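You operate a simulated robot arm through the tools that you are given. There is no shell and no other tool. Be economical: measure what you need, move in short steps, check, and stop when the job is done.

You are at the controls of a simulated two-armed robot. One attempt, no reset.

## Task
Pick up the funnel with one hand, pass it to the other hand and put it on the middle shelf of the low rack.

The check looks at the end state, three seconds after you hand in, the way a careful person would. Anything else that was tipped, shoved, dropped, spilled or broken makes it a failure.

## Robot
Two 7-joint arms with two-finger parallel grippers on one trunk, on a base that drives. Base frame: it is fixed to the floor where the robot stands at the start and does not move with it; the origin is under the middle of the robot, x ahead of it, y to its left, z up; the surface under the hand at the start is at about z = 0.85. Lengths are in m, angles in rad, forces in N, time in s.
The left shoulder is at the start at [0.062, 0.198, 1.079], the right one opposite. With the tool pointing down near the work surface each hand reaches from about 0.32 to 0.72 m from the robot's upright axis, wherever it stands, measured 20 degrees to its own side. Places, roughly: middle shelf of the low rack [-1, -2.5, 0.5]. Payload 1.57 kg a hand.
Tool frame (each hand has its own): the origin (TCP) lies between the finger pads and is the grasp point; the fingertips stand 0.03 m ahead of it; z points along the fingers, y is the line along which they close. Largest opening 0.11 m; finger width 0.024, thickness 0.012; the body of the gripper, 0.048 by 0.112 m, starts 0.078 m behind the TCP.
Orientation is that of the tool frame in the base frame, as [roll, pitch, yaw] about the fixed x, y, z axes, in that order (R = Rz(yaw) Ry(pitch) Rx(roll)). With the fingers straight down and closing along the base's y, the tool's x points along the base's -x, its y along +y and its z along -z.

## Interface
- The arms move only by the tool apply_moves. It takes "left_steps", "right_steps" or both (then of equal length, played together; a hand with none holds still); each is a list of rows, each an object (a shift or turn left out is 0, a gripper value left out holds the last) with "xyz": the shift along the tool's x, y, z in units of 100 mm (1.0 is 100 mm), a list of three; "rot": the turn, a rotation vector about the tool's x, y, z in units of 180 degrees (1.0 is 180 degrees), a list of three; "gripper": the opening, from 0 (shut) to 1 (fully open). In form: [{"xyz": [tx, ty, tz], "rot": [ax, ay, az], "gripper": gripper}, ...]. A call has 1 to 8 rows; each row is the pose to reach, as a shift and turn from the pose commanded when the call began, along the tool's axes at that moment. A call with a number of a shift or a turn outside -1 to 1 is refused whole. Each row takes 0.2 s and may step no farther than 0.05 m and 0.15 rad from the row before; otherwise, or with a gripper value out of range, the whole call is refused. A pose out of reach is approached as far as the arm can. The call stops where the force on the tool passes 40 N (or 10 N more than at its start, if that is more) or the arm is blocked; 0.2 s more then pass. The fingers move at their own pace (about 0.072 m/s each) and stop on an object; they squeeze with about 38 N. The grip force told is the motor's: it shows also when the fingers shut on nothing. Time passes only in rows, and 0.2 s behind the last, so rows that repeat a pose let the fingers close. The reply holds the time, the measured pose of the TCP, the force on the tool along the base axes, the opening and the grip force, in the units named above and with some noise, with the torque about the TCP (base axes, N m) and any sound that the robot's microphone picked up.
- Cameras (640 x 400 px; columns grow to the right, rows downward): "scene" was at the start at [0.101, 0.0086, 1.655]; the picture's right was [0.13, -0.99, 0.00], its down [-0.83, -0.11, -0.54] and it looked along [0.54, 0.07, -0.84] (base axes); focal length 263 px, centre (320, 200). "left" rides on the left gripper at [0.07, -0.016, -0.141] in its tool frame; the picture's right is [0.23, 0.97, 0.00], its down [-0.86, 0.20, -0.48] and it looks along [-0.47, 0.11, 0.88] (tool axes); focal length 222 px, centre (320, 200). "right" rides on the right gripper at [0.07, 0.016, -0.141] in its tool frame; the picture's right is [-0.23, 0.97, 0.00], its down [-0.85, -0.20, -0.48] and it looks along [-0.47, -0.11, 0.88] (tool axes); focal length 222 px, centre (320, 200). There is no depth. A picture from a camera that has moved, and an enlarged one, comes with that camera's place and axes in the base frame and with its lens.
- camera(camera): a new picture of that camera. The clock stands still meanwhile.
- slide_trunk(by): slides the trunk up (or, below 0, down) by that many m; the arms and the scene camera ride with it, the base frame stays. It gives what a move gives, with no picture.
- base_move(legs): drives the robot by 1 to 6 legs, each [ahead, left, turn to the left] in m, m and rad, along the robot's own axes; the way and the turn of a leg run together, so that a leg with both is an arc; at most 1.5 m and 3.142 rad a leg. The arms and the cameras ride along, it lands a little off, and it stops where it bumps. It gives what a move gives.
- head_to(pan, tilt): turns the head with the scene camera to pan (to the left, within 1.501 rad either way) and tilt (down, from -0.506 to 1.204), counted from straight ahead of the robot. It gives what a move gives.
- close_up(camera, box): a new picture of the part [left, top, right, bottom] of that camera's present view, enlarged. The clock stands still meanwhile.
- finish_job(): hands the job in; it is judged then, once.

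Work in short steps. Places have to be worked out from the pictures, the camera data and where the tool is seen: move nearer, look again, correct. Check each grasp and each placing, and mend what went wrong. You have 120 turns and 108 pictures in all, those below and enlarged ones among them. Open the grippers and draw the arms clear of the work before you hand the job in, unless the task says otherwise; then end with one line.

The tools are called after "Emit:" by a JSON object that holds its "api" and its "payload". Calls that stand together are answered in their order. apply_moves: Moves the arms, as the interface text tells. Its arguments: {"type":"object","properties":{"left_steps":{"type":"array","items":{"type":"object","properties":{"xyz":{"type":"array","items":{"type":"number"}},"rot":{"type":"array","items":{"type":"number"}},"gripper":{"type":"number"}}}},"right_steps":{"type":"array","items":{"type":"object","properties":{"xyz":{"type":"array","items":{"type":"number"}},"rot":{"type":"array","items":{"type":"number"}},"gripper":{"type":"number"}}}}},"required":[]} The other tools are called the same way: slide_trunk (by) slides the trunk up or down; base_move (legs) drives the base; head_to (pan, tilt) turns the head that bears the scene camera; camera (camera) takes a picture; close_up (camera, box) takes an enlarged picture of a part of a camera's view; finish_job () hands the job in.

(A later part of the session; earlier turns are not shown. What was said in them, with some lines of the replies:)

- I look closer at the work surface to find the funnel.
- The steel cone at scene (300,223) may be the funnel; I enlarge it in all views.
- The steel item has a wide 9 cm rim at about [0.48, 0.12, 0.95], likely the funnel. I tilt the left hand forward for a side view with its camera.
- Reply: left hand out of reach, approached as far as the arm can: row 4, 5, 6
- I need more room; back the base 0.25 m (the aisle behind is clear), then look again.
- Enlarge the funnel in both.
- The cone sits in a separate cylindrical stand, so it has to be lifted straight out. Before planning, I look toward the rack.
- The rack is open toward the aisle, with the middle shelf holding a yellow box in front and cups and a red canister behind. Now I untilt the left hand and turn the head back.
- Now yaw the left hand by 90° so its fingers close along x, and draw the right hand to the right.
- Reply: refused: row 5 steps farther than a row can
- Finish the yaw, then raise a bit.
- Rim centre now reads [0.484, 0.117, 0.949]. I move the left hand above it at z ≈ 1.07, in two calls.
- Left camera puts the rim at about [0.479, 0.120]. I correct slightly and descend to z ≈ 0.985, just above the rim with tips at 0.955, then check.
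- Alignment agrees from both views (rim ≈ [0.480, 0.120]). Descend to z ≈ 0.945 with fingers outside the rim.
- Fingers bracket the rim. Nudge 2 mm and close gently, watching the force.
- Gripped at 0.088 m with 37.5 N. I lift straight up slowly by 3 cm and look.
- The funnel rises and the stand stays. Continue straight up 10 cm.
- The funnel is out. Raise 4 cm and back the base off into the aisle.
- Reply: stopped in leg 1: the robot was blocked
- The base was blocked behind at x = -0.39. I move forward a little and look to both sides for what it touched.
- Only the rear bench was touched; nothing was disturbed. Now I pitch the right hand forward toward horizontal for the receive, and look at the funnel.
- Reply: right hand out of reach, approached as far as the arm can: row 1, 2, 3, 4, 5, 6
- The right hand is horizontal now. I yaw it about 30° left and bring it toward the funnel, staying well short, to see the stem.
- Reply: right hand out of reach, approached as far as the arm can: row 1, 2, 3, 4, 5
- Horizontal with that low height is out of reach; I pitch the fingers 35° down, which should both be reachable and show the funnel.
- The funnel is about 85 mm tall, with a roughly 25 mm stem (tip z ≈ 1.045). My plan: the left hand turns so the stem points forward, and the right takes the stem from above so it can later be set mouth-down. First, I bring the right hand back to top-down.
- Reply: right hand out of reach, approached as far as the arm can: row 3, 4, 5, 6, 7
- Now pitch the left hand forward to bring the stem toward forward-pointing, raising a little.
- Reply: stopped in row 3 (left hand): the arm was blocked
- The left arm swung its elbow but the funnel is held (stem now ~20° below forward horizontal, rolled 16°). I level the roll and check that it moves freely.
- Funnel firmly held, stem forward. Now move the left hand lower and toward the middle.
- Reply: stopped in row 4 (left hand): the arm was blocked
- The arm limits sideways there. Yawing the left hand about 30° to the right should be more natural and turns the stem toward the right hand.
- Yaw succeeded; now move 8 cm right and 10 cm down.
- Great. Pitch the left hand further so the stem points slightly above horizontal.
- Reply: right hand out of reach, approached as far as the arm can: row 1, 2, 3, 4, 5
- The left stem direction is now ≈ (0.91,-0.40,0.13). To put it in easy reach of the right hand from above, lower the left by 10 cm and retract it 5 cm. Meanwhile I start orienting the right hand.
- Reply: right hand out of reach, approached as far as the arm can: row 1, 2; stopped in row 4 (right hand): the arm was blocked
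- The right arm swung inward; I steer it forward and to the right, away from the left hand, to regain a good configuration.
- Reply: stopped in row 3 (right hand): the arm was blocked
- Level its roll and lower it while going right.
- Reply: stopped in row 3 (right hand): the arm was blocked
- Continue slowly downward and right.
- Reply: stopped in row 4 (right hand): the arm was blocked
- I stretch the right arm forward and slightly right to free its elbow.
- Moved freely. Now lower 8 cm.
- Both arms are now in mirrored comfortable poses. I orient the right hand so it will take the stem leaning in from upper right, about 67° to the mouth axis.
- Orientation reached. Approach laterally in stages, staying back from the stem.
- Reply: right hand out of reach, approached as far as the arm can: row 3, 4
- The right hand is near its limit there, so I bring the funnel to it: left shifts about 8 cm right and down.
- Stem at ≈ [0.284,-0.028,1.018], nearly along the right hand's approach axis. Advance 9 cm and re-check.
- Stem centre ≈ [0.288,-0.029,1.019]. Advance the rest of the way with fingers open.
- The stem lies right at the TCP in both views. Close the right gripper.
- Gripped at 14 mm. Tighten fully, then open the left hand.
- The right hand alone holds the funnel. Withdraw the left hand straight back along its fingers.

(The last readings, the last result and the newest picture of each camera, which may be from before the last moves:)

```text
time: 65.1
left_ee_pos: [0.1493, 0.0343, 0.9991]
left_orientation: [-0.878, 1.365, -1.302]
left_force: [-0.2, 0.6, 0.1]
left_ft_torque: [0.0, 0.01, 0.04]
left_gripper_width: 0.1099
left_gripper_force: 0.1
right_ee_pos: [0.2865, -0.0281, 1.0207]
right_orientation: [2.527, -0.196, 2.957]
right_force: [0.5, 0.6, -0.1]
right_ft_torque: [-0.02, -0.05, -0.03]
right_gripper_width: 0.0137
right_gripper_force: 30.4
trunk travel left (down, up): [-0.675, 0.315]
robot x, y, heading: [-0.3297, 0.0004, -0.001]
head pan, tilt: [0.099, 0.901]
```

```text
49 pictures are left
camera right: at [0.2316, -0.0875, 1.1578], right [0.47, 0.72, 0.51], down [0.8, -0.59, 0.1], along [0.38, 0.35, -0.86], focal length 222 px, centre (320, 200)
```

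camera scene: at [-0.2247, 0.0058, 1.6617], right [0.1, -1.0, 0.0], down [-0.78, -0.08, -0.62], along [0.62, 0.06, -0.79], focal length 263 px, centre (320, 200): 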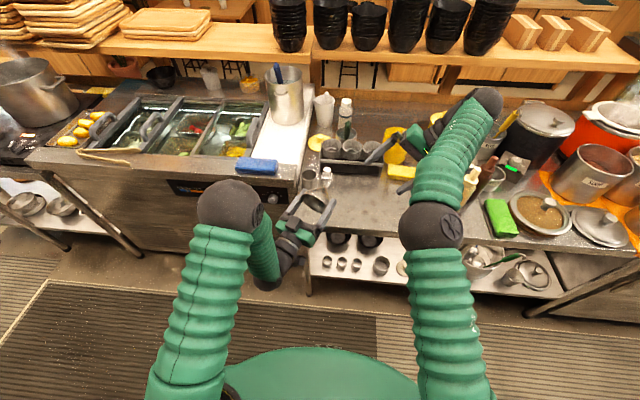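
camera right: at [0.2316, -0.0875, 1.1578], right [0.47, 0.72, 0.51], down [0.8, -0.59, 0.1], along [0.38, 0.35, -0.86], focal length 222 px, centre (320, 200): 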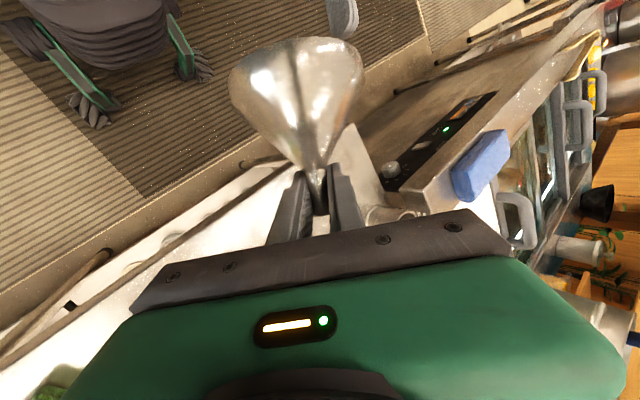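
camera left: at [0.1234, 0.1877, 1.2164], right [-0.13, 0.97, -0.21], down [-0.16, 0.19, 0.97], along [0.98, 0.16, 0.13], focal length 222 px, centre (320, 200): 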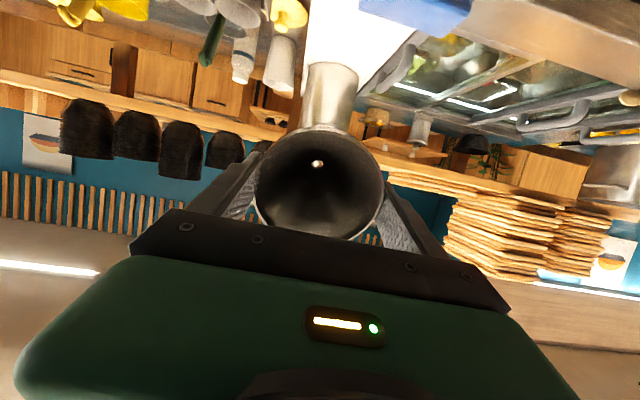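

Handover done. I clear the left hand leftward and raise/retract the right slightly for driving.

Emit:
{"api": "apply_moves", "payload": {"left_steps": [{"xyz": [-0.15, 0.25, -0.1]}, {"xyz": [-0.3, 0.5, -0.2]}, {"xyz": [-0.45, 0.75, -0.3]}, {"xyz": [-0.6, 1, -0.4]}, {"xyz": [-0.6, 1, -0.4]}], "right_steps": [{"xyz": [0.12, 0.06, -0.12]}, {"xyz": [0.25, 0.12, -0.23]}, {"xyz": [0.38, 0.18, -0.35]}, {"xyz": [0.5, 0.24, -0.46]}, {"xyz": [0.5, 0.24, -0.46]}]}}

Emit:
{"api": "camera", "payload": {"camera": "scene"}}

```text
time: 66.3
left_ee_pos: [0.1489, 0.1519, 1.0368]
left_orientation: [-0.88, 1.364, -1.305]
left_force: [0.2, -0.4, -0.7]
left_ft_torque: [0.05, 0.0, 0.0]
left_gripper_width: 0.1102
left_gripper_force: 0.0
right_ee_pos: [0.2483, -0.0294, 1.0811]
right_orientation: [2.527, -0.198, 2.956]
right_force: [0.4, -0.2, -0.7]
right_ft_torque: [0.03, 0.01, -0.05]
right_gripper_width: 0.0138
right_gripper_force: 30.0
trunk travel left (down, up): [-0.675, 0.315]
robot x, y, heading: [-0.3347, 0.0003, 0.004]
head pan, tilt: [0.099, 0.901]
```

```text
48 pictures are left
camera scene: at [-0.2238, 0.0064, 1.6613], right [0.1, -1.0, 0.0], down [-0.78, -0.08, -0.62], along [0.62, 0.06, -0.79], focal length 263 px, centre (320, 200)
```

scene: 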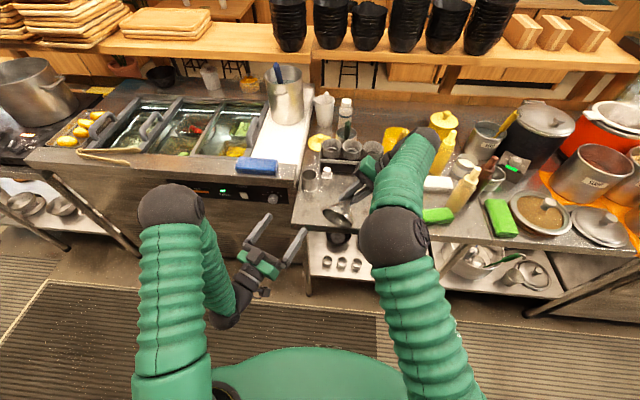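

Drive 0.1 m forward (clear of the rear bench) and turn right in two parts.

Emit:
{"api": "base_move", "payload": {"legs": [[0.08, 0, 0], [0, 0, -0.8], [0, 0, -0.77]]}}

Emit:
{"api": "head_to", "payload": {"pan": 0.0, "tilt": 0.6}}

Emit:
{"api": "camera", "payload": {"camera": "scene"}}

```text
time: 71.5
left_ee_pos: [-0.0975, -0.4817, 1.0384]
left_orientation: [-0.877, 1.364, -2.864]
left_force: [-0.1, 0.0, -0.1]
left_ft_torque: [-0.03, 0.01, 0.0]
left_gripper_width: 0.1103
left_gripper_force: 0.1
right_ee_pos: [-0.277, -0.5823, 1.0824]
right_orientation: [2.526, -0.194, 1.394]
right_force: [-0.3, -0.3, 0.7]
right_ft_torque: [-0.05, 0.0, -0.03]
right_gripper_width: 0.0139
right_gripper_force: 30.5
trunk travel left (down, up): [-0.675, 0.315]
robot x, y, heading: [-0.2557, 0.0024, -1.568]
head pan, tilt: [0.099, 0.901]
```

```text
time: 72.3
left_ee_pos: [-0.098, -0.4787, 1.0395]
left_orientation: [-0.868, 1.365, -2.855]
left_force: [0.4, -0.1, 0.3]
left_ft_torque: [0.0, 0.03, 0.01]
left_gripper_width: 0.1098
left_gripper_force: 0.0
right_ee_pos: [-0.2786, -0.5809, 1.084]
right_orientation: [2.525, -0.194, 1.39]
right_force: [0.1, -0.5, -1.0]
right_ft_torque: [-0.04, -0.02, -0.02]
right_gripper_width: 0.0136
right_gripper_force: 30.2
trunk travel left (down, up): [-0.675, 0.315]
robot x, y, heading: [-0.2506, -0.0003, -1.56]
head pan, tilt: [0.0, 0.6]
```

```text
47 pictures are left
camera scene: at [-0.2517, -0.125, 1.6861], right [-1.0, -0.01, 0.0], down [0.0, 0.57, -0.82], along [0.01, -0.82, -0.57], focal length 263 px, centre (320, 200)
```

scene: 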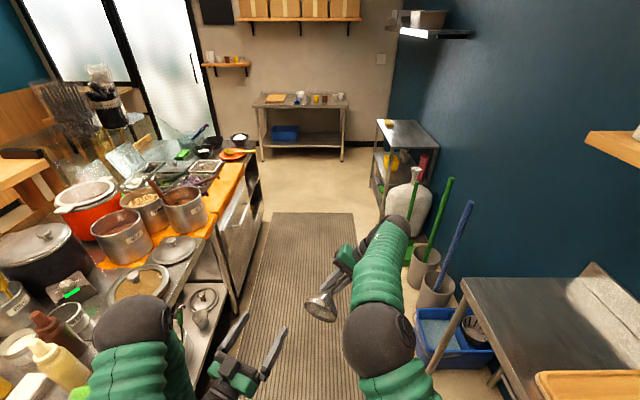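

The way ahead at x = -0.25 is clear on both sides. Drive 1.2 m and look.

Emit:
{"api": "base_move", "payload": {"legs": [[1.2, 0, 0]]}}

Emit:
{"api": "head_to", "payload": {"pan": -0.7, "tilt": 0.7}}

Emit:
{"api": "camera", "payload": {"camera": "scene"}}

```text
time: 78.3
left_ee_pos: [-0.0837, -1.6788, 1.0398]
left_orientation: [-0.867, 1.365, -2.849]
left_force: [0.2, 0.2, 0.3]
left_ft_torque: [-0.01, -0.01, 0.0]
left_gripper_width: 0.11
left_gripper_force: 0.0
right_ee_pos: [-0.2635, -1.7809, 1.0844]
right_orientation: [2.525, -0.193, 1.395]
right_force: [-0.1, 0.9, -0.9]
right_ft_torque: [-0.04, 0.03, 0.02]
right_gripper_width: 0.0134
right_gripper_force: 30.4
trunk travel left (down, up): [-0.675, 0.315]
robot x, y, heading: [-0.2391, -1.2016, -1.558]
head pan, tilt: [0.0, 0.6]
```

```text
time: 79.4
left_ee_pos: [-0.0846, -1.6774, 1.0397]
left_orientation: [-0.86, 1.365, -2.845]
left_force: [0.8, 0.0, 0.5]
left_ft_torque: [-0.01, -0.01, 0.02]
left_gripper_width: 0.1101
left_gripper_force: 0.0
right_ee_pos: [-0.2661, -1.7795, 1.0846]
right_orientation: [2.524, -0.193, 1.393]
right_force: [0.3, -0.7, -1.1]
right_ft_torque: [-0.05, 0.03, -0.01]
right_gripper_width: 0.0137
right_gripper_force: 30.0
trunk travel left (down, up): [-0.675, 0.315]
robot x, y, heading: [-0.2385, -1.197, -1.56]
head pan, tilt: [-0.7, 0.7]
```

```text
46 pictures are left
camera scene: at [-0.2951, -1.3019, 1.6778], right [-0.77, 0.63, 0.0], down [0.41, 0.5, -0.76], along [-0.49, -0.59, -0.65], focal length 263 px, centre (320, 200)
```

scene: 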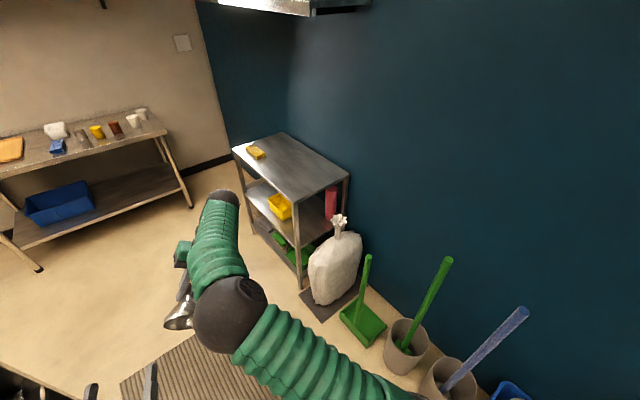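

The rack spans x -0.85 to -1.22, y -2.15 to -2.87, top 0.79. Drive on 1.2 m, then turn right to face it.

Emit:
{"api": "base_move", "payload": {"legs": [[1.2, 0, 0]]}}

Emit:
{"api": "head_to", "payload": {"pan": 0.9, "tilt": 0.8}}

Emit:
{"api": "camera", "payload": {"camera": "scene"}}

```text
time: 85.5
left_ee_pos: [-0.0811, -2.8828, 1.0408]
left_orientation: [-0.86, 1.366, -2.852]
left_force: [0.1, -0.4, -0.3]
left_ft_torque: [0.02, -0.01, 0.01]
left_gripper_width: 0.1101
left_gripper_force: 0.1
right_ee_pos: [-0.2625, -2.9832, 1.0855]
right_orientation: [2.523, -0.191, 1.386]
right_force: [-0.1, -0.5, -0.9]
right_ft_torque: [-0.03, 0.03, 0.02]
right_gripper_width: 0.0134
right_gripper_force: 30.5
trunk travel left (down, up): [-0.675, 0.315]
robot x, y, heading: [-0.2305, -2.4065, -1.567]
head pan, tilt: [-0.7, 0.7]
```

```text
time: 87.2
left_ee_pos: [-0.0794, -2.8819, 1.0407]
left_orientation: [-0.852, 1.362, -2.846]
left_force: [0.2, -0.7, 1.0]
left_ft_torque: [-0.01, 0.01, -0.01]
left_gripper_width: 0.1099
left_gripper_force: 0.0
right_ee_pos: [-0.2656, -2.9843, 1.0865]
right_orientation: [2.522, -0.19, 1.382]
right_force: [-0.5, 0.7, -0.6]
right_ft_torque: [-0.04, 0.0, 0.0]
right_gripper_width: 0.0136
right_gripper_force: 30.1
trunk travel left (down, up): [-0.675, 0.315]
robot x, y, heading: [-0.2303, -2.4054, -1.561]
head pan, tilt: [0.901, 0.799]
```

```text
45 pictures are left
camera scene: at [-0.1693, -2.4917, 1.6697], right [-0.62, -0.79, 0.0], down [-0.56, 0.45, -0.7], along [0.55, -0.43, -0.72], focal length 263 px, centre (320, 200)
```

scene: 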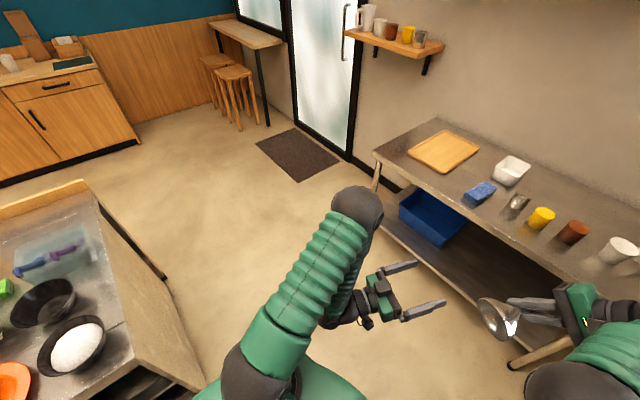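

Counter corner is at about [0.14,-2.33]; I advance a little to clear it, then turn right to face the rack.

Emit:
{"api": "base_move", "payload": {"legs": [[0.08, 0, 0], [0, 0, -0.8], [0, 0, -0.77]]}}

Emit:
{"api": "head_to", "payload": {"pan": 0.0, "tilt": 0.9}}

Emit:
{"api": "camera", "payload": {"camera": "scene"}}

```text
time: 92.4
left_ee_pos: [-0.7127, -2.6264, 1.0411]
left_orientation: [-0.855, 1.364, 1.843]
left_force: [-0.3, 0.0, 0.0]
left_ft_torque: [0.01, -0.01, -0.01]
left_gripper_width: 0.1102
left_gripper_force: 0.1
right_ee_pos: [-0.8101, -2.4392, 1.0869]
right_orientation: [2.525, -0.187, -0.215]
right_force: [-0.2, -0.3, -0.5]
right_ft_torque: [0.04, 0.02, 0.03]
right_gripper_width: 0.0135
right_gripper_force: 30.4
trunk travel left (down, up): [-0.675, 0.315]
robot x, y, heading: [-0.2308, -2.4823, 3.117]
head pan, tilt: [0.901, 0.799]
```

```text
time: 93.6
left_ee_pos: [-0.7115, -2.6259, 1.0416]
left_orientation: [-0.847, 1.362, 1.847]
left_force: [0.4, -0.3, 0.0]
left_ft_torque: [-0.01, -0.01, 0.02]
left_gripper_width: 0.1101
left_gripper_force: 0.0
right_ee_pos: [-0.81, -2.4365, 1.0866]
right_orientation: [2.522, -0.188, -0.221]
right_force: [-0.8, 0.2, -0.8]
right_ft_torque: [-0.02, 0.02, -0.01]
right_gripper_width: 0.0136
right_gripper_force: 30.2
trunk travel left (down, up): [-0.675, 0.315]
robot x, y, heading: [-0.2312, -2.484, 3.118]
head pan, tilt: [0.0, 0.901]
```

```text
44 pictures are left
camera scene: at [-0.3439, -2.4854, 1.6616], right [0.02, 1.0, 0.0], down [0.79, -0.02, -0.62], along [-0.62, 0.01, -0.79], focal length 263 px, centre (320, 200)
```

scene: 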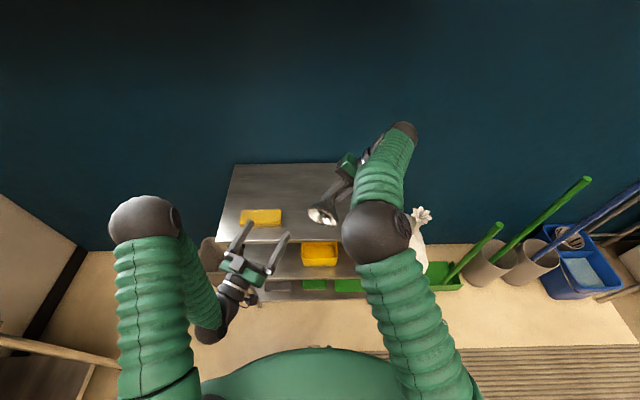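

Shift left 0.15 m and back 0.2 m for working room, then lower the trunk to view the middle shelf.

Emit:
{"api": "base_move", "payload": {"legs": [[0, 0.15, 0], [-0.2, 0, 0]]}}

Emit:
{"api": "slide_trunk", "payload": {"by": -0.3}}

Emit:
{"api": "head_to", "payload": {"pan": 0.0, "tilt": 0.65}}

Emit:
{"api": "camera", "payload": {"camera": "scene"}}

```text
time: 96.2
left_ee_pos: [-0.5152, -2.7879, 1.0402]
left_orientation: [-0.86, 1.361, 1.837]
left_force: [-0.5, -0.1, -0.3]
left_ft_torque: [0.0, -0.02, -0.01]
left_gripper_width: 0.1099
left_gripper_force: 0.1
right_ee_pos: [-0.615, -2.5993, 1.0856]
right_orientation: [2.53, -0.19, -0.221]
right_force: [1.1, -0.2, -1.1]
right_ft_torque: [0.02, 0.05, 0.02]
right_gripper_width: 0.0136
right_gripper_force: 30.6
trunk travel left (down, up): [-0.675, 0.315]
robot x, y, heading: [-0.0326, -2.6438, 3.12]
head pan, tilt: [0.0, 0.901]
```

```text
time: 99.2
left_ee_pos: [-0.5113, -2.783, 0.7425]
left_orientation: [-0.834, 1.366, 1.864]
left_force: [1.4, 0.3, 0.6]
left_ft_torque: [0.02, 0.02, -0.01]
left_gripper_width: 0.1099
left_gripper_force: 0.1
right_ee_pos: [-0.6091, -2.5904, 0.7849]
right_orientation: [2.524, -0.188, -0.221]
right_force: [-0.8, -0.1, 0.0]
right_ft_torque: [0.04, 0.01, -0.01]
right_gripper_width: 0.0136
right_gripper_force: 30.3
trunk travel left (down, up): [-0.375, 0.615]
robot x, y, heading: [-0.0343, -2.6469, 3.118]
head pan, tilt: [0.0, 0.901]
```

```text
time: 100.0
left_ee_pos: [-0.5112, -2.7828, 0.7421]
left_orientation: [-0.832, 1.365, 1.862]
left_force: [0.2, 0.0, -0.6]
left_ft_torque: [-0.03, -0.02, 0.02]
left_gripper_width: 0.1099
left_gripper_force: 0.1
right_ee_pos: [-0.6101, -2.5909, 0.7869]
right_orientation: [2.525, -0.19, -0.224]
right_force: [0.6, 0.0, -0.9]
right_ft_torque: [0.01, 0.03, 0.0]
right_gripper_width: 0.0138
right_gripper_force: 30.9
trunk travel left (down, up): [-0.375, 0.615]
robot x, y, heading: [-0.0381, -2.6471, 3.121]
head pan, tilt: [0.0, 0.649]
```

```text
43 pictures are left
camera scene: at [-0.1571, -2.6429, 1.3815], right [0.02, 1.0, 0.0], down [0.61, -0.01, -0.79], along [-0.79, 0.02, -0.61], focal length 263 px, centre (320, 200)
```

scene: 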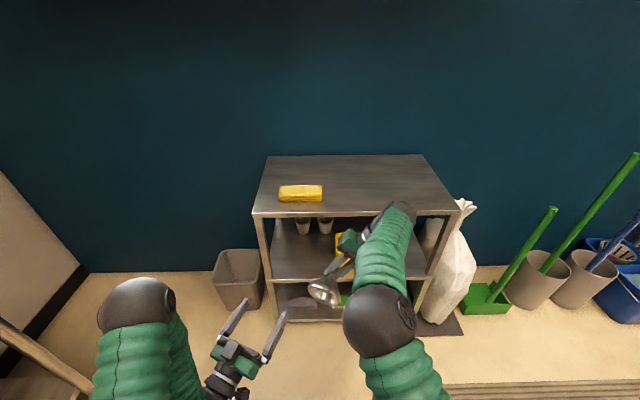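

Emit:
{"api": "close_up", "payload": {"camera": "scene", "box": [240, 140, 480, 330]}}

Emit:
{"api": "camera", "payload": {"camera": "left"}}

```text
2.11 times, centred on (360, 235) of scene
camera zoom: at [-0.1571, -2.6429, 1.3815], right [0.02, 1.0, 0.0], down [0.61, -0.01, -0.79], along [-0.79, 0.02, -0.61], focal length 555 px, centre (236, 126)
```

zoom: 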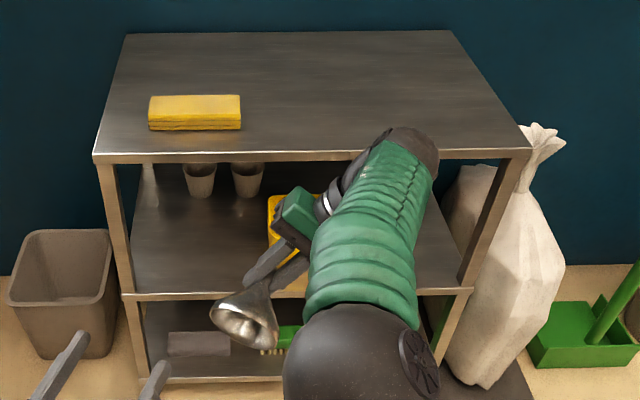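

```text
41 pictures are left
camera left: at [-0.3821, -2.8142, 0.6566], right [-0.44, -0.82, -0.37], down [0.39, -0.54, 0.74], along [-0.81, 0.18, 0.56], focal length 222 px, centre (320, 200)
```

left: 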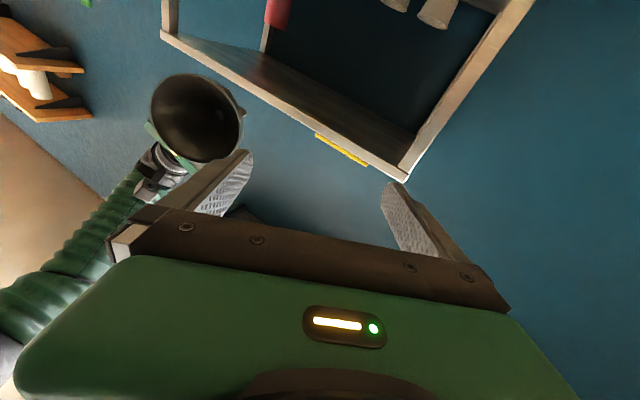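

Middle shelf surface is at z ≈ 0.41, and its left front (around [-0.95,-2.70]) is free. I move the left hand aside and start turning the right hand so the mouth faces down, fingers ~23° below forward.

Emit:
{"api": "apply_moves", "payload": {"left_steps": [{"xyz": [-0.05, 0.22, -0.1]}, {"xyz": [-0.1, 0.45, -0.2]}, {"xyz": [-0.15, 0.68, -0.3]}, {"xyz": [-0.2, 0.9, -0.4]}, {"xyz": [-0.2, 0.9, -0.4]}], "right_steps": [{"rot": [0.0084, -0.0361, -0.0269]}, {"rot": [0.0167, -0.0721, -0.0539]}, {"rot": [0.0251, -0.1082, -0.0808]}, {"rot": [0.0334, -0.1442, -0.1078]}, {"rot": [0.0418, -0.1803, -0.1347]}]}}

Emit:
{"api": "camera", "payload": {"camera": "scene"}}

```text
time: 100.7
left_ee_pos: [-0.5124, -2.8406, 0.7457]
left_orientation: [-0.825, 1.366, 1.867]
left_force: [0.0, 0.0, -0.6]
left_ft_torque: [-0.02, 0.0, -0.03]
left_gripper_width: 0.1103
left_gripper_force: 0.1
right_ee_pos: [-0.6257, -2.4865, 0.7834]
right_orientation: [2.599, 0.135, -0.398]
right_force: [0.0, -0.9, -0.8]
right_ft_torque: [0.0, 0.0, -0.01]
right_gripper_width: 0.0136
right_gripper_force: 29.8
trunk travel left (down, up): [-0.375, 0.615]
robot x, y, heading: [-0.0327, -2.6423, 3.12]
head pan, tilt: [0.0, 0.649]
stopped in row 3 (right hand): the arm was blocked; the commanded pose is now the measured one
```

```text
40 pictures are left
camera scene: at [-0.156, -2.6428, 1.384], right [0.02, 1.0, 0.0], down [0.61, -0.01, -0.8], along [-0.8, 0.02, -0.61], focal length 263 px, centre (320, 200)
```

scene: 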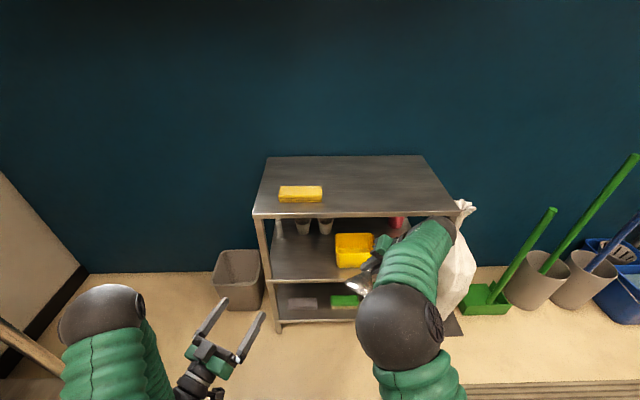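

The wrist is clear of the rack; the arm is just reconfiguring. Continue the rotation in smaller steps.

Emit:
{"api": "apply_moves", "payload": {"right_steps": [{"rot": [0.0015, -0.0194, -0.0188]}, {"rot": [0.003, -0.0387, -0.0376]}, {"rot": [0.0045, -0.058, -0.0564]}, {"rot": [0.006, -0.0774, -0.0752]}, {"rot": [0.0075, -0.0967, -0.094]}, {"rot": [0.009, -0.116, -0.1128]}, {"rot": [0.0104, -0.1354, -0.1316]}, {"rot": [0.0119, -0.1547, -0.1504]}]}}

Emit:
{"api": "camera", "payload": {"camera": "scene"}}

```text
time: 102.5
left_ee_pos: [-0.5114, -2.8405, 0.7453]
left_orientation: [-0.826, 1.366, 1.87]
left_force: [-0.3, 0.3, 0.3]
left_ft_torque: [0.03, 0.03, 0.0]
left_gripper_width: 0.1099
left_gripper_force: 0.1
right_ee_pos: [-0.6273, -2.4864, 0.784]
right_orientation: [2.737, 0.787, -0.179]
right_force: [-0.3, 0.5, -0.2]
right_ft_torque: [0.04, 0.02, -0.02]
right_gripper_width: 0.0138
right_gripper_force: 30.7
trunk travel left (down, up): [-0.375, 0.615]
robot x, y, heading: [-0.0364, -2.6458, 3.122]
head pan, tilt: [0.0, 0.649]
```

```text
39 pictures are left
camera scene: at [-0.1561, -2.6431, 1.3835], right [0.02, 1.0, 0.0], down [0.61, -0.01, -0.8], along [-0.8, 0.02, -0.61], focal length 263 px, centre (320, 200)
```

scene: 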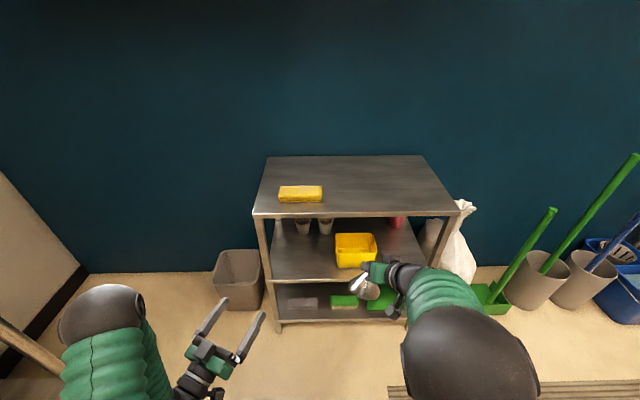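

Smooth. Finish the remaining rotation.

Emit:
{"api": "apply_moves", "payload": {"right_steps": [{"rot": [0.0016, -0.0206, -0.02]}, {"rot": [0.0032, -0.0413, -0.04]}, {"rot": [0.0047, -0.062, -0.06]}, {"rot": [0.0063, -0.0826, -0.08]}, {"rot": [0.0079, -0.1032, -0.1003]}, {"rot": [0.0079, -0.1032, -0.1003]}]}}

Emit:
{"api": "camera", "payload": {"camera": "scene"}}

Emit:
{"api": "camera", "payload": {"camera": "right"}}

```text
time: 103.9
left_ee_pos: [-0.5124, -2.8396, 0.7449]
left_orientation: [-0.826, 1.365, 1.869]
left_force: [-0.6, -0.1, -0.2]
left_ft_torque: [0.01, 0.01, -0.02]
left_gripper_width: 0.1097
left_gripper_force: 0.0
right_ee_pos: [-0.6263, -2.4903, 0.7822]
right_orientation: [3.132, 1.18, 0.26]
right_force: [0.7, 0.4, -0.6]
right_ft_torque: [-0.01, 0.02, -0.03]
right_gripper_width: 0.0132
right_gripper_force: 30.2
trunk travel left (down, up): [-0.375, 0.615]
robot x, y, heading: [-0.0363, -2.643, 3.116]
head pan, tilt: [0.0, 0.649]
```

```text
38 pictures are left
camera scene: at [-0.1564, -2.6429, 1.3822], right [0.02, 1.0, 0.0], down [0.61, -0.01, -0.8], along [-0.8, 0.02, -0.61], focal length 263 px, centre (320, 200)
```

scene: 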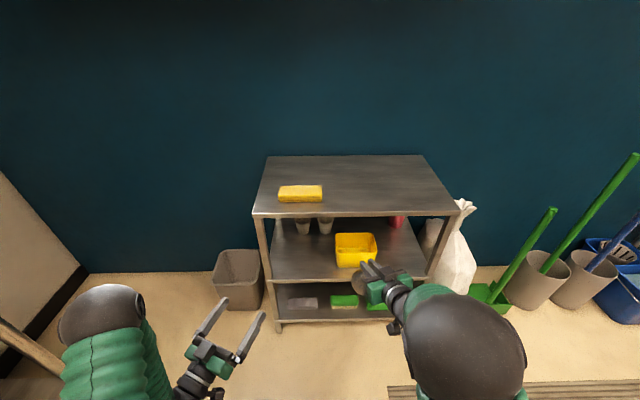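

```text
37 pictures are left
camera right: at [-0.4697, -2.4651, 0.7726], right [0.18, -0.96, 0.21], down [0.06, 0.23, 0.97], along [-0.98, -0.16, 0.09], focal length 222 px, centre (320, 200)
```

right: 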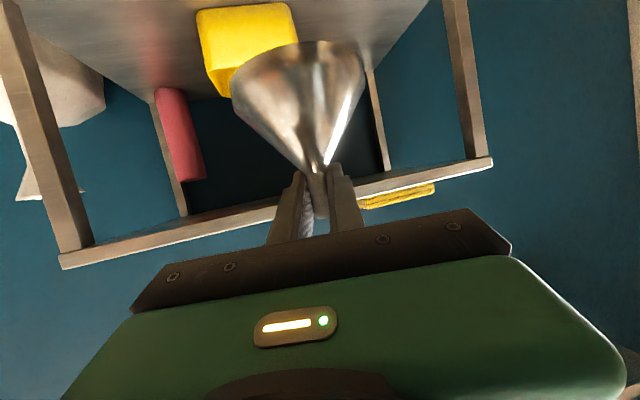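

Mouth faces straight down now. Raise the left hand for clearance, shift the base 0.21 m left to line up with the free spot, and lower the trunk 0.25 m.

Emit:
{"api": "apply_moves", "payload": {"left_steps": [{"xyz": [-0.25, 0.0, 0]}, {"xyz": [-0.5, 0, 0]}, {"xyz": [-0.75, 0, 0]}, {"xyz": [-1, 0, 0]}]}}

Emit:
{"api": "base_move", "payload": {"legs": [[0, 0.21, 0]]}}

Emit:
{"api": "slide_trunk", "payload": {"by": -0.25}}

Emit:
{"api": "camera", "payload": {"camera": "right"}}

Emit:
{"api": "camera", "payload": {"camera": "scene"}}

```text
time: 104.9
left_ee_pos: [-0.5134, -2.8653, 0.8384]
left_orientation: [-0.825, 1.366, 1.868]
left_force: [0.7, 1.2, 0.1]
left_ft_torque: [0.01, 0.0, -0.01]
left_gripper_width: 0.1098
left_gripper_force: 0.0
left hand out of reach, approached as far as the arm can: row 3, 4
right_ee_pos: [-0.6252, -2.4906, 0.7818]
right_orientation: [3.133, 1.175, 0.261]
right_force: [0.0, 0.1, 0.1]
right_ft_torque: [0.02, -0.01, -0.03]
right_gripper_width: 0.0135
right_gripper_force: 30.1
trunk travel left (down, up): [-0.375, 0.615]
robot x, y, heading: [-0.0338, -2.6387, 3.121]
head pan, tilt: [0.0, 0.649]
```

```text
time: 106.6
left_ee_pos: [-0.5201, -3.0708, 0.8398]
left_orientation: [-0.81, 1.37, 1.878]
left_force: [1.6, -1.0, 0.6]
left_ft_torque: [0.01, -0.01, 0.02]
left_gripper_width: 0.1099
left_gripper_force: 0.1
right_ee_pos: [-0.6317, -2.6974, 0.7811]
right_orientation: [3.116, 1.18, 0.24]
right_force: [0.0, -0.3, -1.5]
right_ft_torque: [-0.01, 0.0, 0.02]
right_gripper_width: 0.0138
right_gripper_force: 30.5
trunk travel left (down, up): [-0.375, 0.615]
robot x, y, heading: [-0.0392, -2.8549, 3.121]
head pan, tilt: [0.0, 0.649]
```

```text
time: 109.1
left_ee_pos: [-0.5187, -3.0756, 0.5895]
left_orientation: [-0.816, 1.362, 1.874]
left_force: [-0.1, 0.0, -0.3]
left_ft_torque: [0.02, -0.02, -0.03]
left_gripper_width: 0.1099
left_gripper_force: 0.1
right_ee_pos: [-0.6294, -2.7026, 0.5324]
right_orientation: [3.134, 1.176, 0.261]
right_force: [0.9, -0.3, -1.0]
right_ft_torque: [0.0, -0.02, -0.02]
right_gripper_width: 0.0135
right_gripper_force: 29.7
trunk travel left (down, up): [-0.125, 0.865]
robot x, y, heading: [-0.0394, -2.8558, 3.12]
head pan, tilt: [0.0, 0.649]
```

```text
36 pictures are left
camera right: at [-0.4731, -2.6767, 0.5233], right [0.17, -0.96, 0.21], down [0.06, 0.23, 0.97], along [-0.98, -0.16, 0.09], focal length 222 px, centre (320, 200)
```

right: 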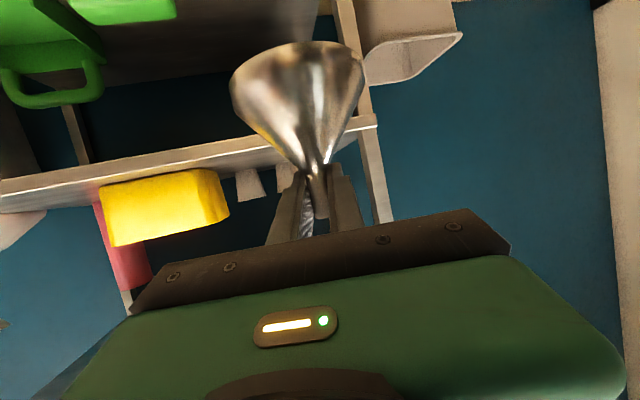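

```text
35 pictures are left
camera scene: at [-0.1607, -2.8554, 1.1322], right [0.03, 1.0, 0.0], down [0.61, -0.01, -0.8], along [-0.8, 0.02, -0.61], focal length 263 px, centre (320, 200)
```

scene: 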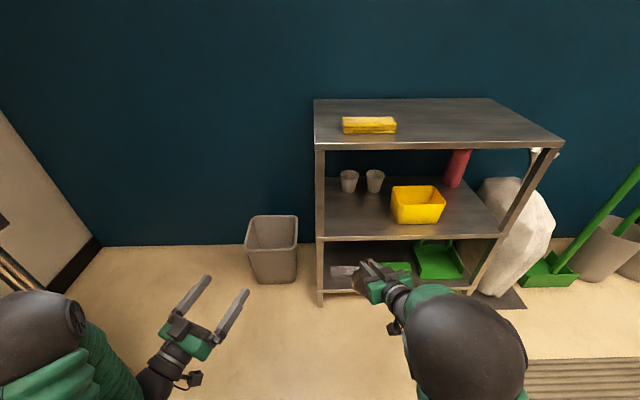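

The shelf top estimate is now 0.44–0.455, so I raise the trunk 6 cm before going in, then drive forward 0.2 m and check.

Emit:
{"api": "slide_trunk", "payload": {"by": 0.06}}

Emit:
{"api": "base_move", "payload": {"legs": [[0.19, 0, 0]]}}

Emit:
{"api": "camera", "payload": {"camera": "right"}}

Emit:
{"api": "camera", "payload": {"camera": "scene"}}

```text
time: 110.1
left_ee_pos: [-0.52, -3.0771, 0.648]
left_orientation: [-0.819, 1.365, 1.873]
left_force: [-0.4, 0.5, 0.3]
left_ft_torque: [0.0, 0.01, 0.02]
left_gripper_width: 0.1101
left_gripper_force: 0.1
right_ee_pos: [-0.6308, -2.7017, 0.5925]
right_orientation: [3.135, 1.178, 0.26]
right_force: [-0.2, -0.2, -1.7]
right_ft_torque: [0.04, -0.01, -0.03]
right_gripper_width: 0.0138
right_gripper_force: 30.1
trunk travel left (down, up): [-0.185, 0.805]
robot x, y, heading: [-0.0416, -2.8553, 3.116]
head pan, tilt: [0.0, 0.649]
```

```text
time: 111.7
left_ee_pos: [-0.7132, -3.0725, 0.6485]
left_orientation: [-0.822, 1.364, 1.87]
left_force: [-0.6, -0.6, -0.6]
left_ft_torque: [0.01, 0.03, -0.01]
left_gripper_width: 0.1096
left_gripper_force: 0.1
right_ee_pos: [-0.8232, -2.6991, 0.5934]
right_orientation: [3.136, 1.18, 0.261]
right_force: [-0.6, 0.5, -0.4]
right_ft_torque: [-0.04, -0.03, 0.0]
right_gripper_width: 0.0138
right_gripper_force: 30.8
trunk travel left (down, up): [-0.185, 0.805]
robot x, y, heading: [-0.2325, -2.852, 3.116]
head pan, tilt: [0.0, 0.649]
```

```text
34 pictures are left
camera right: at [-0.667, -2.6721, 0.5829], right [0.17, -0.96, 0.21], down [0.06, 0.23, 0.97], along [-0.98, -0.16, 0.09], focal length 222 px, centre (320, 200)
```

right: 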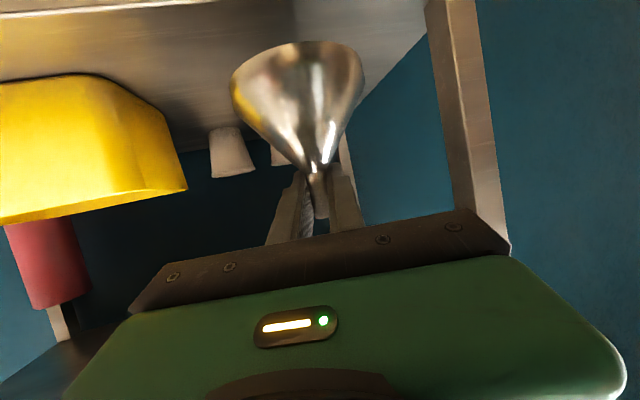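

```text
33 pictures are left
camera scene: at [-0.355, -2.8506, 1.1921], right [0.02, 1.0, 0.0], down [0.61, -0.01, -0.79], along [-0.79, 0.02, -0.61], focal length 263 px, centre (320, 200)
```

scene: 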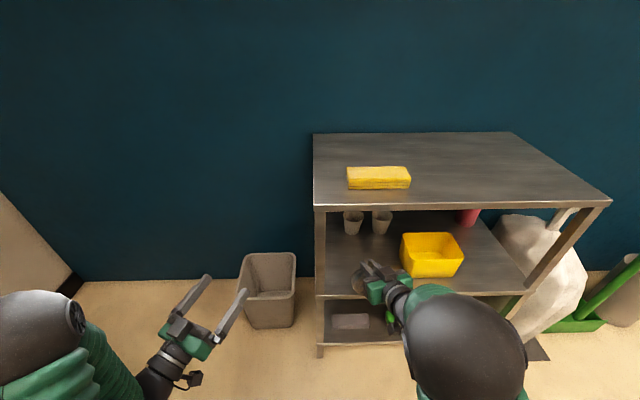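

Clear on all sides. Forward another 0.115 m.

Emit:
{"api": "base_move", "payload": {"legs": [[0.115, 0, 0]]}}

Emit:
{"api": "camera", "payload": {"camera": "right"}}

Emit:
{"api": "close_up", "payload": {"camera": "scene", "box": [280, 140, 520, 340]}}

```text
time: 112.9
left_ee_pos: [-0.8287, -3.0716, 0.6489]
left_orientation: [-0.816, 1.361, 1.875]
left_force: [-0.2, 0.6, 0.5]
left_ft_torque: [0.03, 0.02, 0.0]
left_gripper_width: 0.1101
left_gripper_force: 0.0
right_ee_pos: [-0.9401, -2.6962, 0.5935]
right_orientation: [3.134, 1.178, 0.265]
right_force: [0.4, 0.6, -0.4]
right_ft_torque: [0.0, -0.01, 0.03]
right_gripper_width: 0.0135
right_gripper_force: 30.2
trunk travel left (down, up): [-0.185, 0.805]
robot x, y, heading: [-0.3484, -2.8473, 3.122]
head pan, tilt: [0.0, 0.649]
```

```text
32 pictures are left
camera right: at [-0.7831, -2.6703, 0.5832], right [0.18, -0.96, 0.21], down [0.06, 0.23, 0.97], along [-0.98, -0.16, 0.09], focal length 222 px, centre (320, 200)
```

right: 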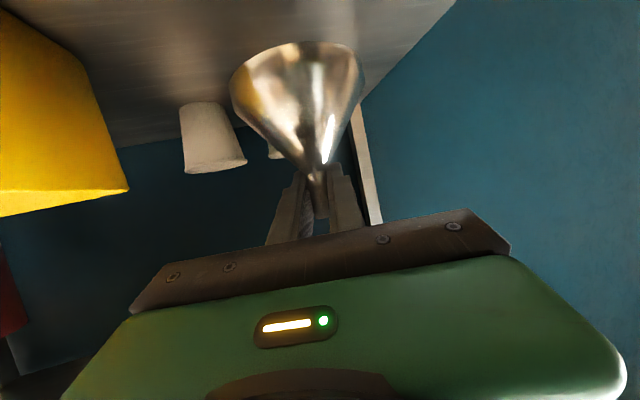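

```text
2.00 times, centred on (400, 240) of scene
camera zoom: at [-0.4713, -2.8481, 1.192], right [0.02, 1.0, 0.0], down [0.61, -0.01, -0.79], along [-0.79, 0.02, -0.61], focal length 527 px, centre (160, 120)
```

zoom: 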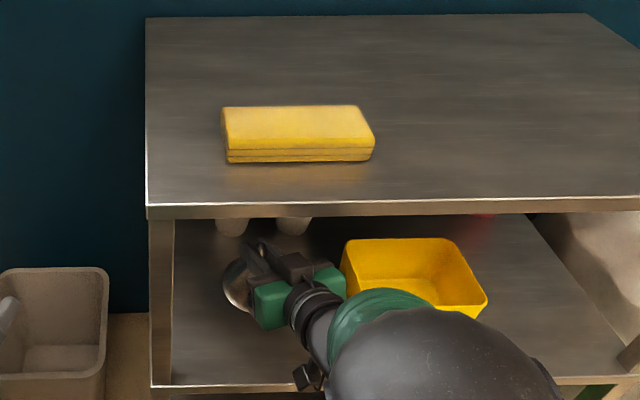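

Well placed over the free area. Lower with the arm 5.5 cm first.

Emit:
{"api": "apply_moves", "payload": {"right_steps": [{"xyz": [0.13, 0, 0.053]}, {"xyz": [0.25, 0, 0.106]}, {"xyz": [0.38, 0, 0.159]}, {"xyz": [0.508, 0, 0.212]}, {"xyz": [0.508, 0, 0.212]}]}}

Emit:
{"api": "close_up", "payload": {"camera": "right", "box": [180, 0, 440, 240]}}

```text
time: 114.1
left_ee_pos: [-0.8275, -3.0716, 0.65]
left_orientation: [-0.808, 1.365, 1.885]
left_force: [-0.2, -0.4, 0.3]
left_ft_torque: [0.02, 0.02, -0.03]
left_gripper_width: 0.11
left_gripper_force: 0.0
right_ee_pos: [-0.9383, -2.6966, 0.538]
right_orientation: [3.138, 1.18, 0.264]
right_force: [-0.4, 0.4, -0.8]
right_ft_torque: [0.0, -0.01, 0.0]
right_gripper_width: 0.0135
right_gripper_force: 30.3
trunk travel left (down, up): [-0.185, 0.805]
robot x, y, heading: [-0.3511, -2.852, 3.115]
head pan, tilt: [0.0, 0.649]
```

```text
1.67 times, centred on (310, 120) of right
camera zoom: at [-0.7823, -2.67, 0.528], right [0.18, -0.96, 0.21], down [0.06, 0.23, 0.97], along [-0.98, -0.16, 0.1], focal length 370 px, centre (337, 333)
```

zoom: 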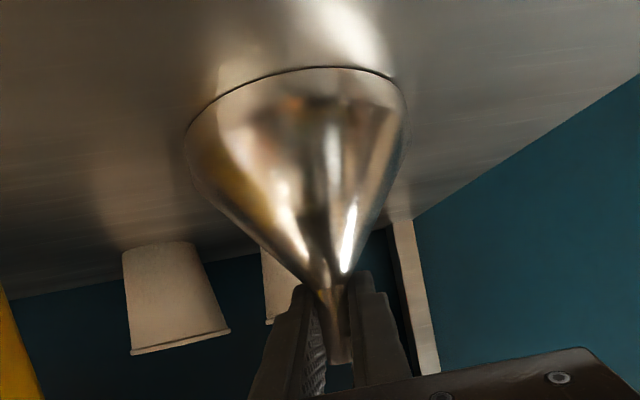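

Close to the shelf. Lower 1 cm in small steps.

Emit:
{"api": "apply_moves", "payload": {"right_steps": [{"xyz": [0.023, 0, 0.01]}, {"xyz": [0.046, 0, 0.019]}, {"xyz": [0.069, 0, 0.029]}, {"xyz": [0.092, 0, 0.039]}, {"xyz": [0.092, 0, 0.039]}]}}

Emit:
{"api": "close_up", "payload": {"camera": "right", "box": [180, 0, 440, 240]}}

```text
time: 115.3
left_ee_pos: [-0.8261, -3.0704, 0.65]
left_orientation: [-0.796, 1.363, 1.895]
left_force: [-0.2, -0.3, -0.4]
left_ft_torque: [-0.03, -0.01, 0.0]
left_gripper_width: 0.1098
left_gripper_force: 0.1
right_ee_pos: [-0.9407, -2.697, 0.5352]
right_orientation: [3.141, 1.194, 0.271]
right_force: [-13.7, 1.9, 37.2]
right_ft_torque: [0.01, -0.33, 0.04]
right_gripper_width: 0.014
right_gripper_force: 29.7
trunk travel left (down, up): [-0.185, 0.805]
robot x, y, heading: [-0.35, -2.8475, 3.118]
head pan, tilt: [0.0, 0.649]
```

```text
1.67 times, centred on (310, 120) of right
camera zoom: at [-0.7842, -2.6709, 0.5231], right [0.18, -0.96, 0.21], down [0.07, 0.23, 0.97], along [-0.98, -0.16, 0.11], focal length 370 px, centre (337, 333)
```

zoom: 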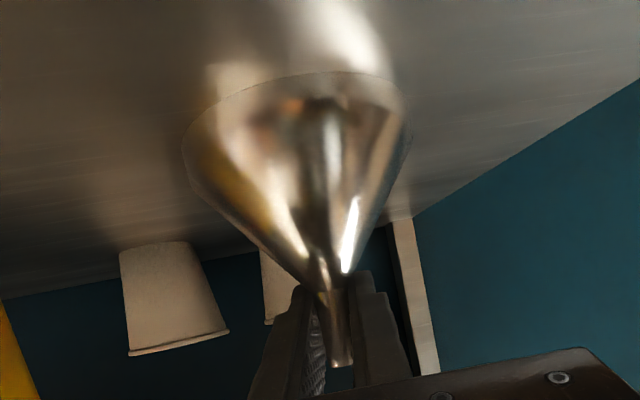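

Contact with 37 N — I ease up about 7 mm to leave a light touch.

Emit:
{"api": "apply_moves", "payload": {"right_steps": [{"xyz": [-0.03, 0, -0.013]}, {"xyz": [-0.06, 0, -0.025]}, {"xyz": [-0.06, 0, -0.025]}]}}

```text
time: 116.1
left_ee_pos: [-0.827, -3.071, 0.6507]
left_orientation: [-0.805, 1.364, 1.887]
left_force: [1.2, 0.2, -0.3]
left_ft_torque: [0.0, 0.02, 0.02]
left_gripper_width: 0.1102
left_gripper_force: 0.1
right_ee_pos: [-0.9367, -2.6962, 0.5362]
right_orientation: [3.139, 1.182, 0.267]
right_force: [-3.8, -1.5, 15.4]
right_ft_torque: [-0.31, 0.82, 0.03]
right_gripper_width: 0.0137
right_gripper_force: 30.6
trunk travel left (down, up): [-0.185, 0.805]
robot x, y, heading: [-0.3479, -2.8459, 3.119]
head pan, tilt: [0.0, 0.649]
```

Emit:
{"api": "apply_moves", "payload": {"right_steps": [{"xyz": [-0.012, 0, -0.005]}, {"xyz": [-0.022, 0, -0.009]}, {"xyz": [-0.022, 0, -0.009]}]}}

Emit:
{"api": "close_up", "payload": {"camera": "right", "box": [180, 0, 440, 240]}}

```text
time: 116.9
left_ee_pos: [-0.8268, -3.0695, 0.6499]
left_orientation: [-0.809, 1.364, 1.883]
left_force: [0.9, 0.3, 1.3]
left_ft_torque: [0.01, -0.04, 0.01]
left_gripper_width: 0.1101
left_gripper_force: 0.0
right_ee_pos: [-0.9382, -2.6957, 0.5346]
right_orientation: [3.135, 1.176, 0.262]
right_force: [0.6, 0.3, 1.7]
right_ft_torque: [-0.05, 0.07, 0.04]
right_gripper_width: 0.0136
right_gripper_force: 30.0
trunk travel left (down, up): [-0.185, 0.805]
robot x, y, heading: [-0.3512, -2.8495, 3.12]
head pan, tilt: [0.0, 0.649]
```

```text
1.67 times, centred on (310, 120) of right
camera zoom: at [-0.7814, -2.6703, 0.5266], right [0.17, -0.96, 0.21], down [0.05, 0.22, 0.97], along [-0.98, -0.16, 0.09], focal length 370 px, centre (337, 333)
```

zoom: 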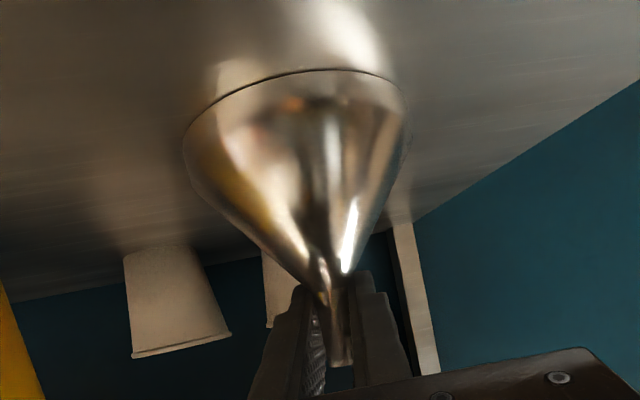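

Light contact (≈2 N), funnel upright. Open the right gripper.

Emit:
{"api": "apply_moves", "payload": {"right_steps": [{"gripper": 0.2}, {"gripper": 0.35}, {"gripper": 0.5}, {"gripper": 0.6}, {"gripper": 0.6}]}}

Emit:
{"api": "camera", "payload": {"camera": "right"}}

```text
time: 118.1
left_ee_pos: [-0.8279, -3.0713, 0.6496]
left_orientation: [-0.808, 1.364, 1.884]
left_force: [0.4, 1.3, -0.6]
left_ft_torque: [-0.01, 0.02, 0.01]
left_gripper_width: 0.1102
left_gripper_force: 0.1
right_ee_pos: [-0.9389, -2.6964, 0.5373]
right_orientation: [3.135, 1.18, 0.264]
right_force: [0.2, 0.5, 0.2]
right_ft_torque: [0.01, -0.03, -0.01]
right_gripper_width: 0.0659
right_gripper_force: 0.1
trunk travel left (down, up): [-0.185, 0.805]
robot x, y, heading: [-0.352, -2.8488, 3.122]
head pan, tilt: [0.0, 0.649]
```

```text
27 pictures are left
camera right: at [-0.7824, -2.6706, 0.5276], right [0.18, -0.96, 0.21], down [0.06, 0.23, 0.97], along [-0.98, -0.16, 0.1], focal length 222 px, centre (320, 200)
```

right: 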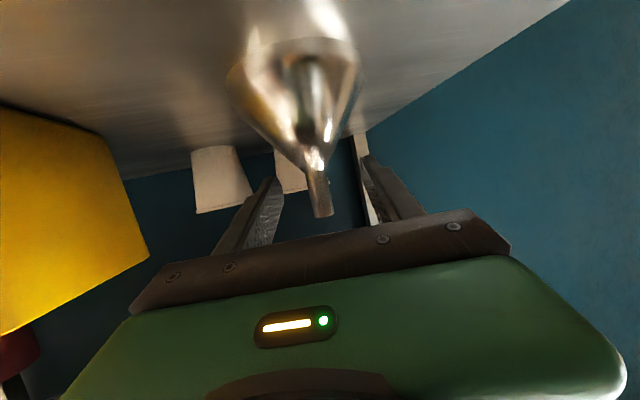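

The funnel stands by itself. Withdraw back along the fingers.

Emit:
{"api": "apply_moves", "payload": {"right_steps": [{"xyz": [0, 0, -0.2]}, {"xyz": [0, 0, -0.4]}, {"xyz": [0, 0, -0.6]}, {"xyz": [0, 0, -0.7]}, {"xyz": [0, 0, -0.7]}]}}

Emit:
{"api": "camera", "payload": {"camera": "right"}}

```text
time: 119.3
left_ee_pos: [-0.8269, -3.0704, 0.6505]
left_orientation: [-0.808, 1.365, 1.881]
left_force: [-0.5, -0.8, -0.4]
left_ft_torque: [0.01, -0.05, 0.0]
left_gripper_width: 0.1099
left_gripper_force: 0.1
right_ee_pos: [-0.8766, -2.6787, 0.565]
right_orientation: [3.137, 1.179, 0.262]
right_force: [-1.3, -0.3, 0.1]
right_ft_torque: [0.01, -0.01, -0.02]
right_gripper_width: 0.0658
right_gripper_force: 0.0
trunk travel left (down, up): [-0.185, 0.805]
robot x, y, heading: [-0.3497, -2.8479, 3.116]
head pan, tilt: [0.0, 0.649]
```

```text
26 pictures are left
camera right: at [-0.7199, -2.6533, 0.554], right [0.18, -0.96, 0.21], down [0.06, 0.23, 0.97], along [-0.98, -0.16, 0.1], focal length 222 px, centre (320, 200)
```

right: 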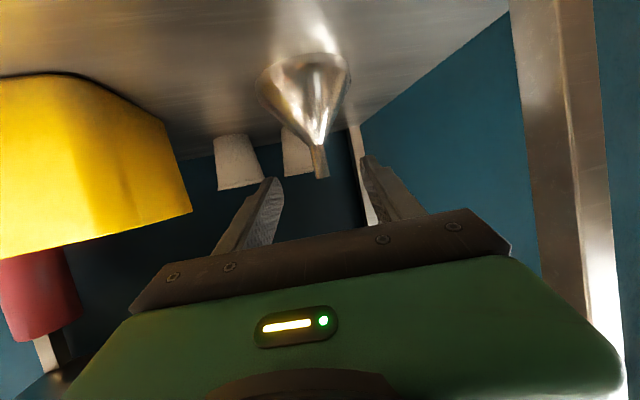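

Clear of the stem. Back the base 0.3 m, then verify.

Emit:
{"api": "base_move", "payload": {"legs": [[-0.3, 0, 0]]}}

Emit:
{"api": "apply_moves", "payload": {"right_steps": [{"gripper": 1}, {"gripper": 1}, {"gripper": 1}, {"gripper": 1}]}}

Emit:
{"api": "close_up", "payload": {"camera": "scene", "box": [260, 60, 600, 330]}}

Emit:
{"api": "camera", "payload": {"camera": "right"}}

```text
time: 121.4
left_ee_pos: [-0.5282, -3.0772, 0.6497]
left_orientation: [-0.806, 1.365, 1.886]
left_force: [0.2, 0.2, 0.3]
left_ft_torque: [-0.03, -0.05, -0.01]
left_gripper_width: 0.1102
left_gripper_force: 0.1
right_ee_pos: [-0.5788, -2.6867, 0.564]
right_orientation: [3.136, 1.182, 0.265]
right_force: [0.1, 0.1, 0.3]
right_ft_torque: [-0.04, 0.01, -0.01]
right_gripper_width: 0.0659
right_gripper_force: 0.0
trunk travel left (down, up): [-0.185, 0.805]
robot x, y, heading: [-0.0518, -2.858, 3.118]
head pan, tilt: [0.0, 0.649]
```

```text
time: 122.4
left_ee_pos: [-0.5287, -3.078, 0.6499]
left_orientation: [-0.805, 1.363, 1.888]
left_force: [-0.5, 0.4, 0.4]
left_ft_torque: [0.0, -0.03, -0.03]
left_gripper_width: 0.1101
left_gripper_force: 0.1
right_ee_pos: [-0.5778, -2.6872, 0.5652]
right_orientation: [3.137, 1.182, 0.266]
right_force: [-0.4, -0.1, -1.4]
right_ft_torque: [0.01, 0.01, -0.01]
right_gripper_width: 0.1102
right_gripper_force: 0.1
trunk travel left (down, up): [-0.185, 0.805]
robot x, y, heading: [-0.0468, -2.8566, 3.116]
head pan, tilt: [0.0, 0.649]
```

```text
1.48 times, centred on (430, 195) of scene
camera zoom: at [-0.1718, -2.8545, 1.1922], right [0.02, 1.0, 0.0], down [0.61, -0.01, -0.8], along [-0.8, 0.02, -0.61], focal length 390 px, centre (157, 207)
```

zoom: 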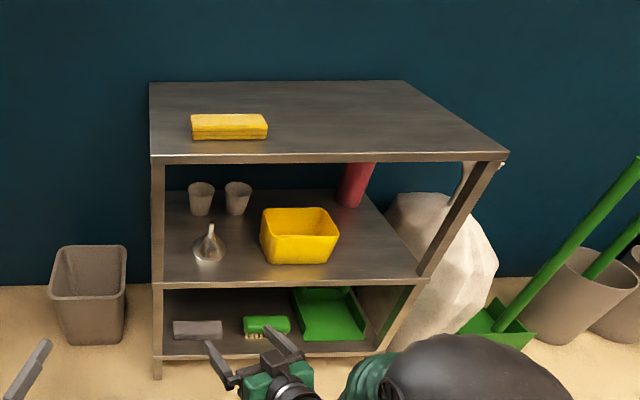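

```text
24 pictures are left
camera right: at [-0.4216, -2.6603, 0.5542], right [0.18, -0.96, 0.21], down [0.06, 0.23, 0.97], along [-0.98, -0.16, 0.1], focal length 222 px, centre (320, 200)
```

right: 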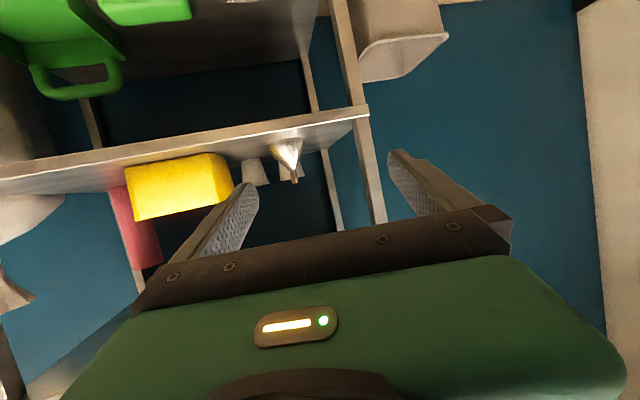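

The funnel stands mouth-down on the middle shelf. The neighbouring objects are undisturbed, and both grippers are open and clear, so I hand in.

Emit:
{"api": "finish_job", "payload": {}}

```text
The job is handed in.
```

I picked the funnel out of its stand with the left hand and passed it to the right. It now stands mouth-down on the middle shelf of the low rack, with both grippers open and clear. The base bumped the bench behind it once while backing up; nothing I could see in the side views was disturbed.
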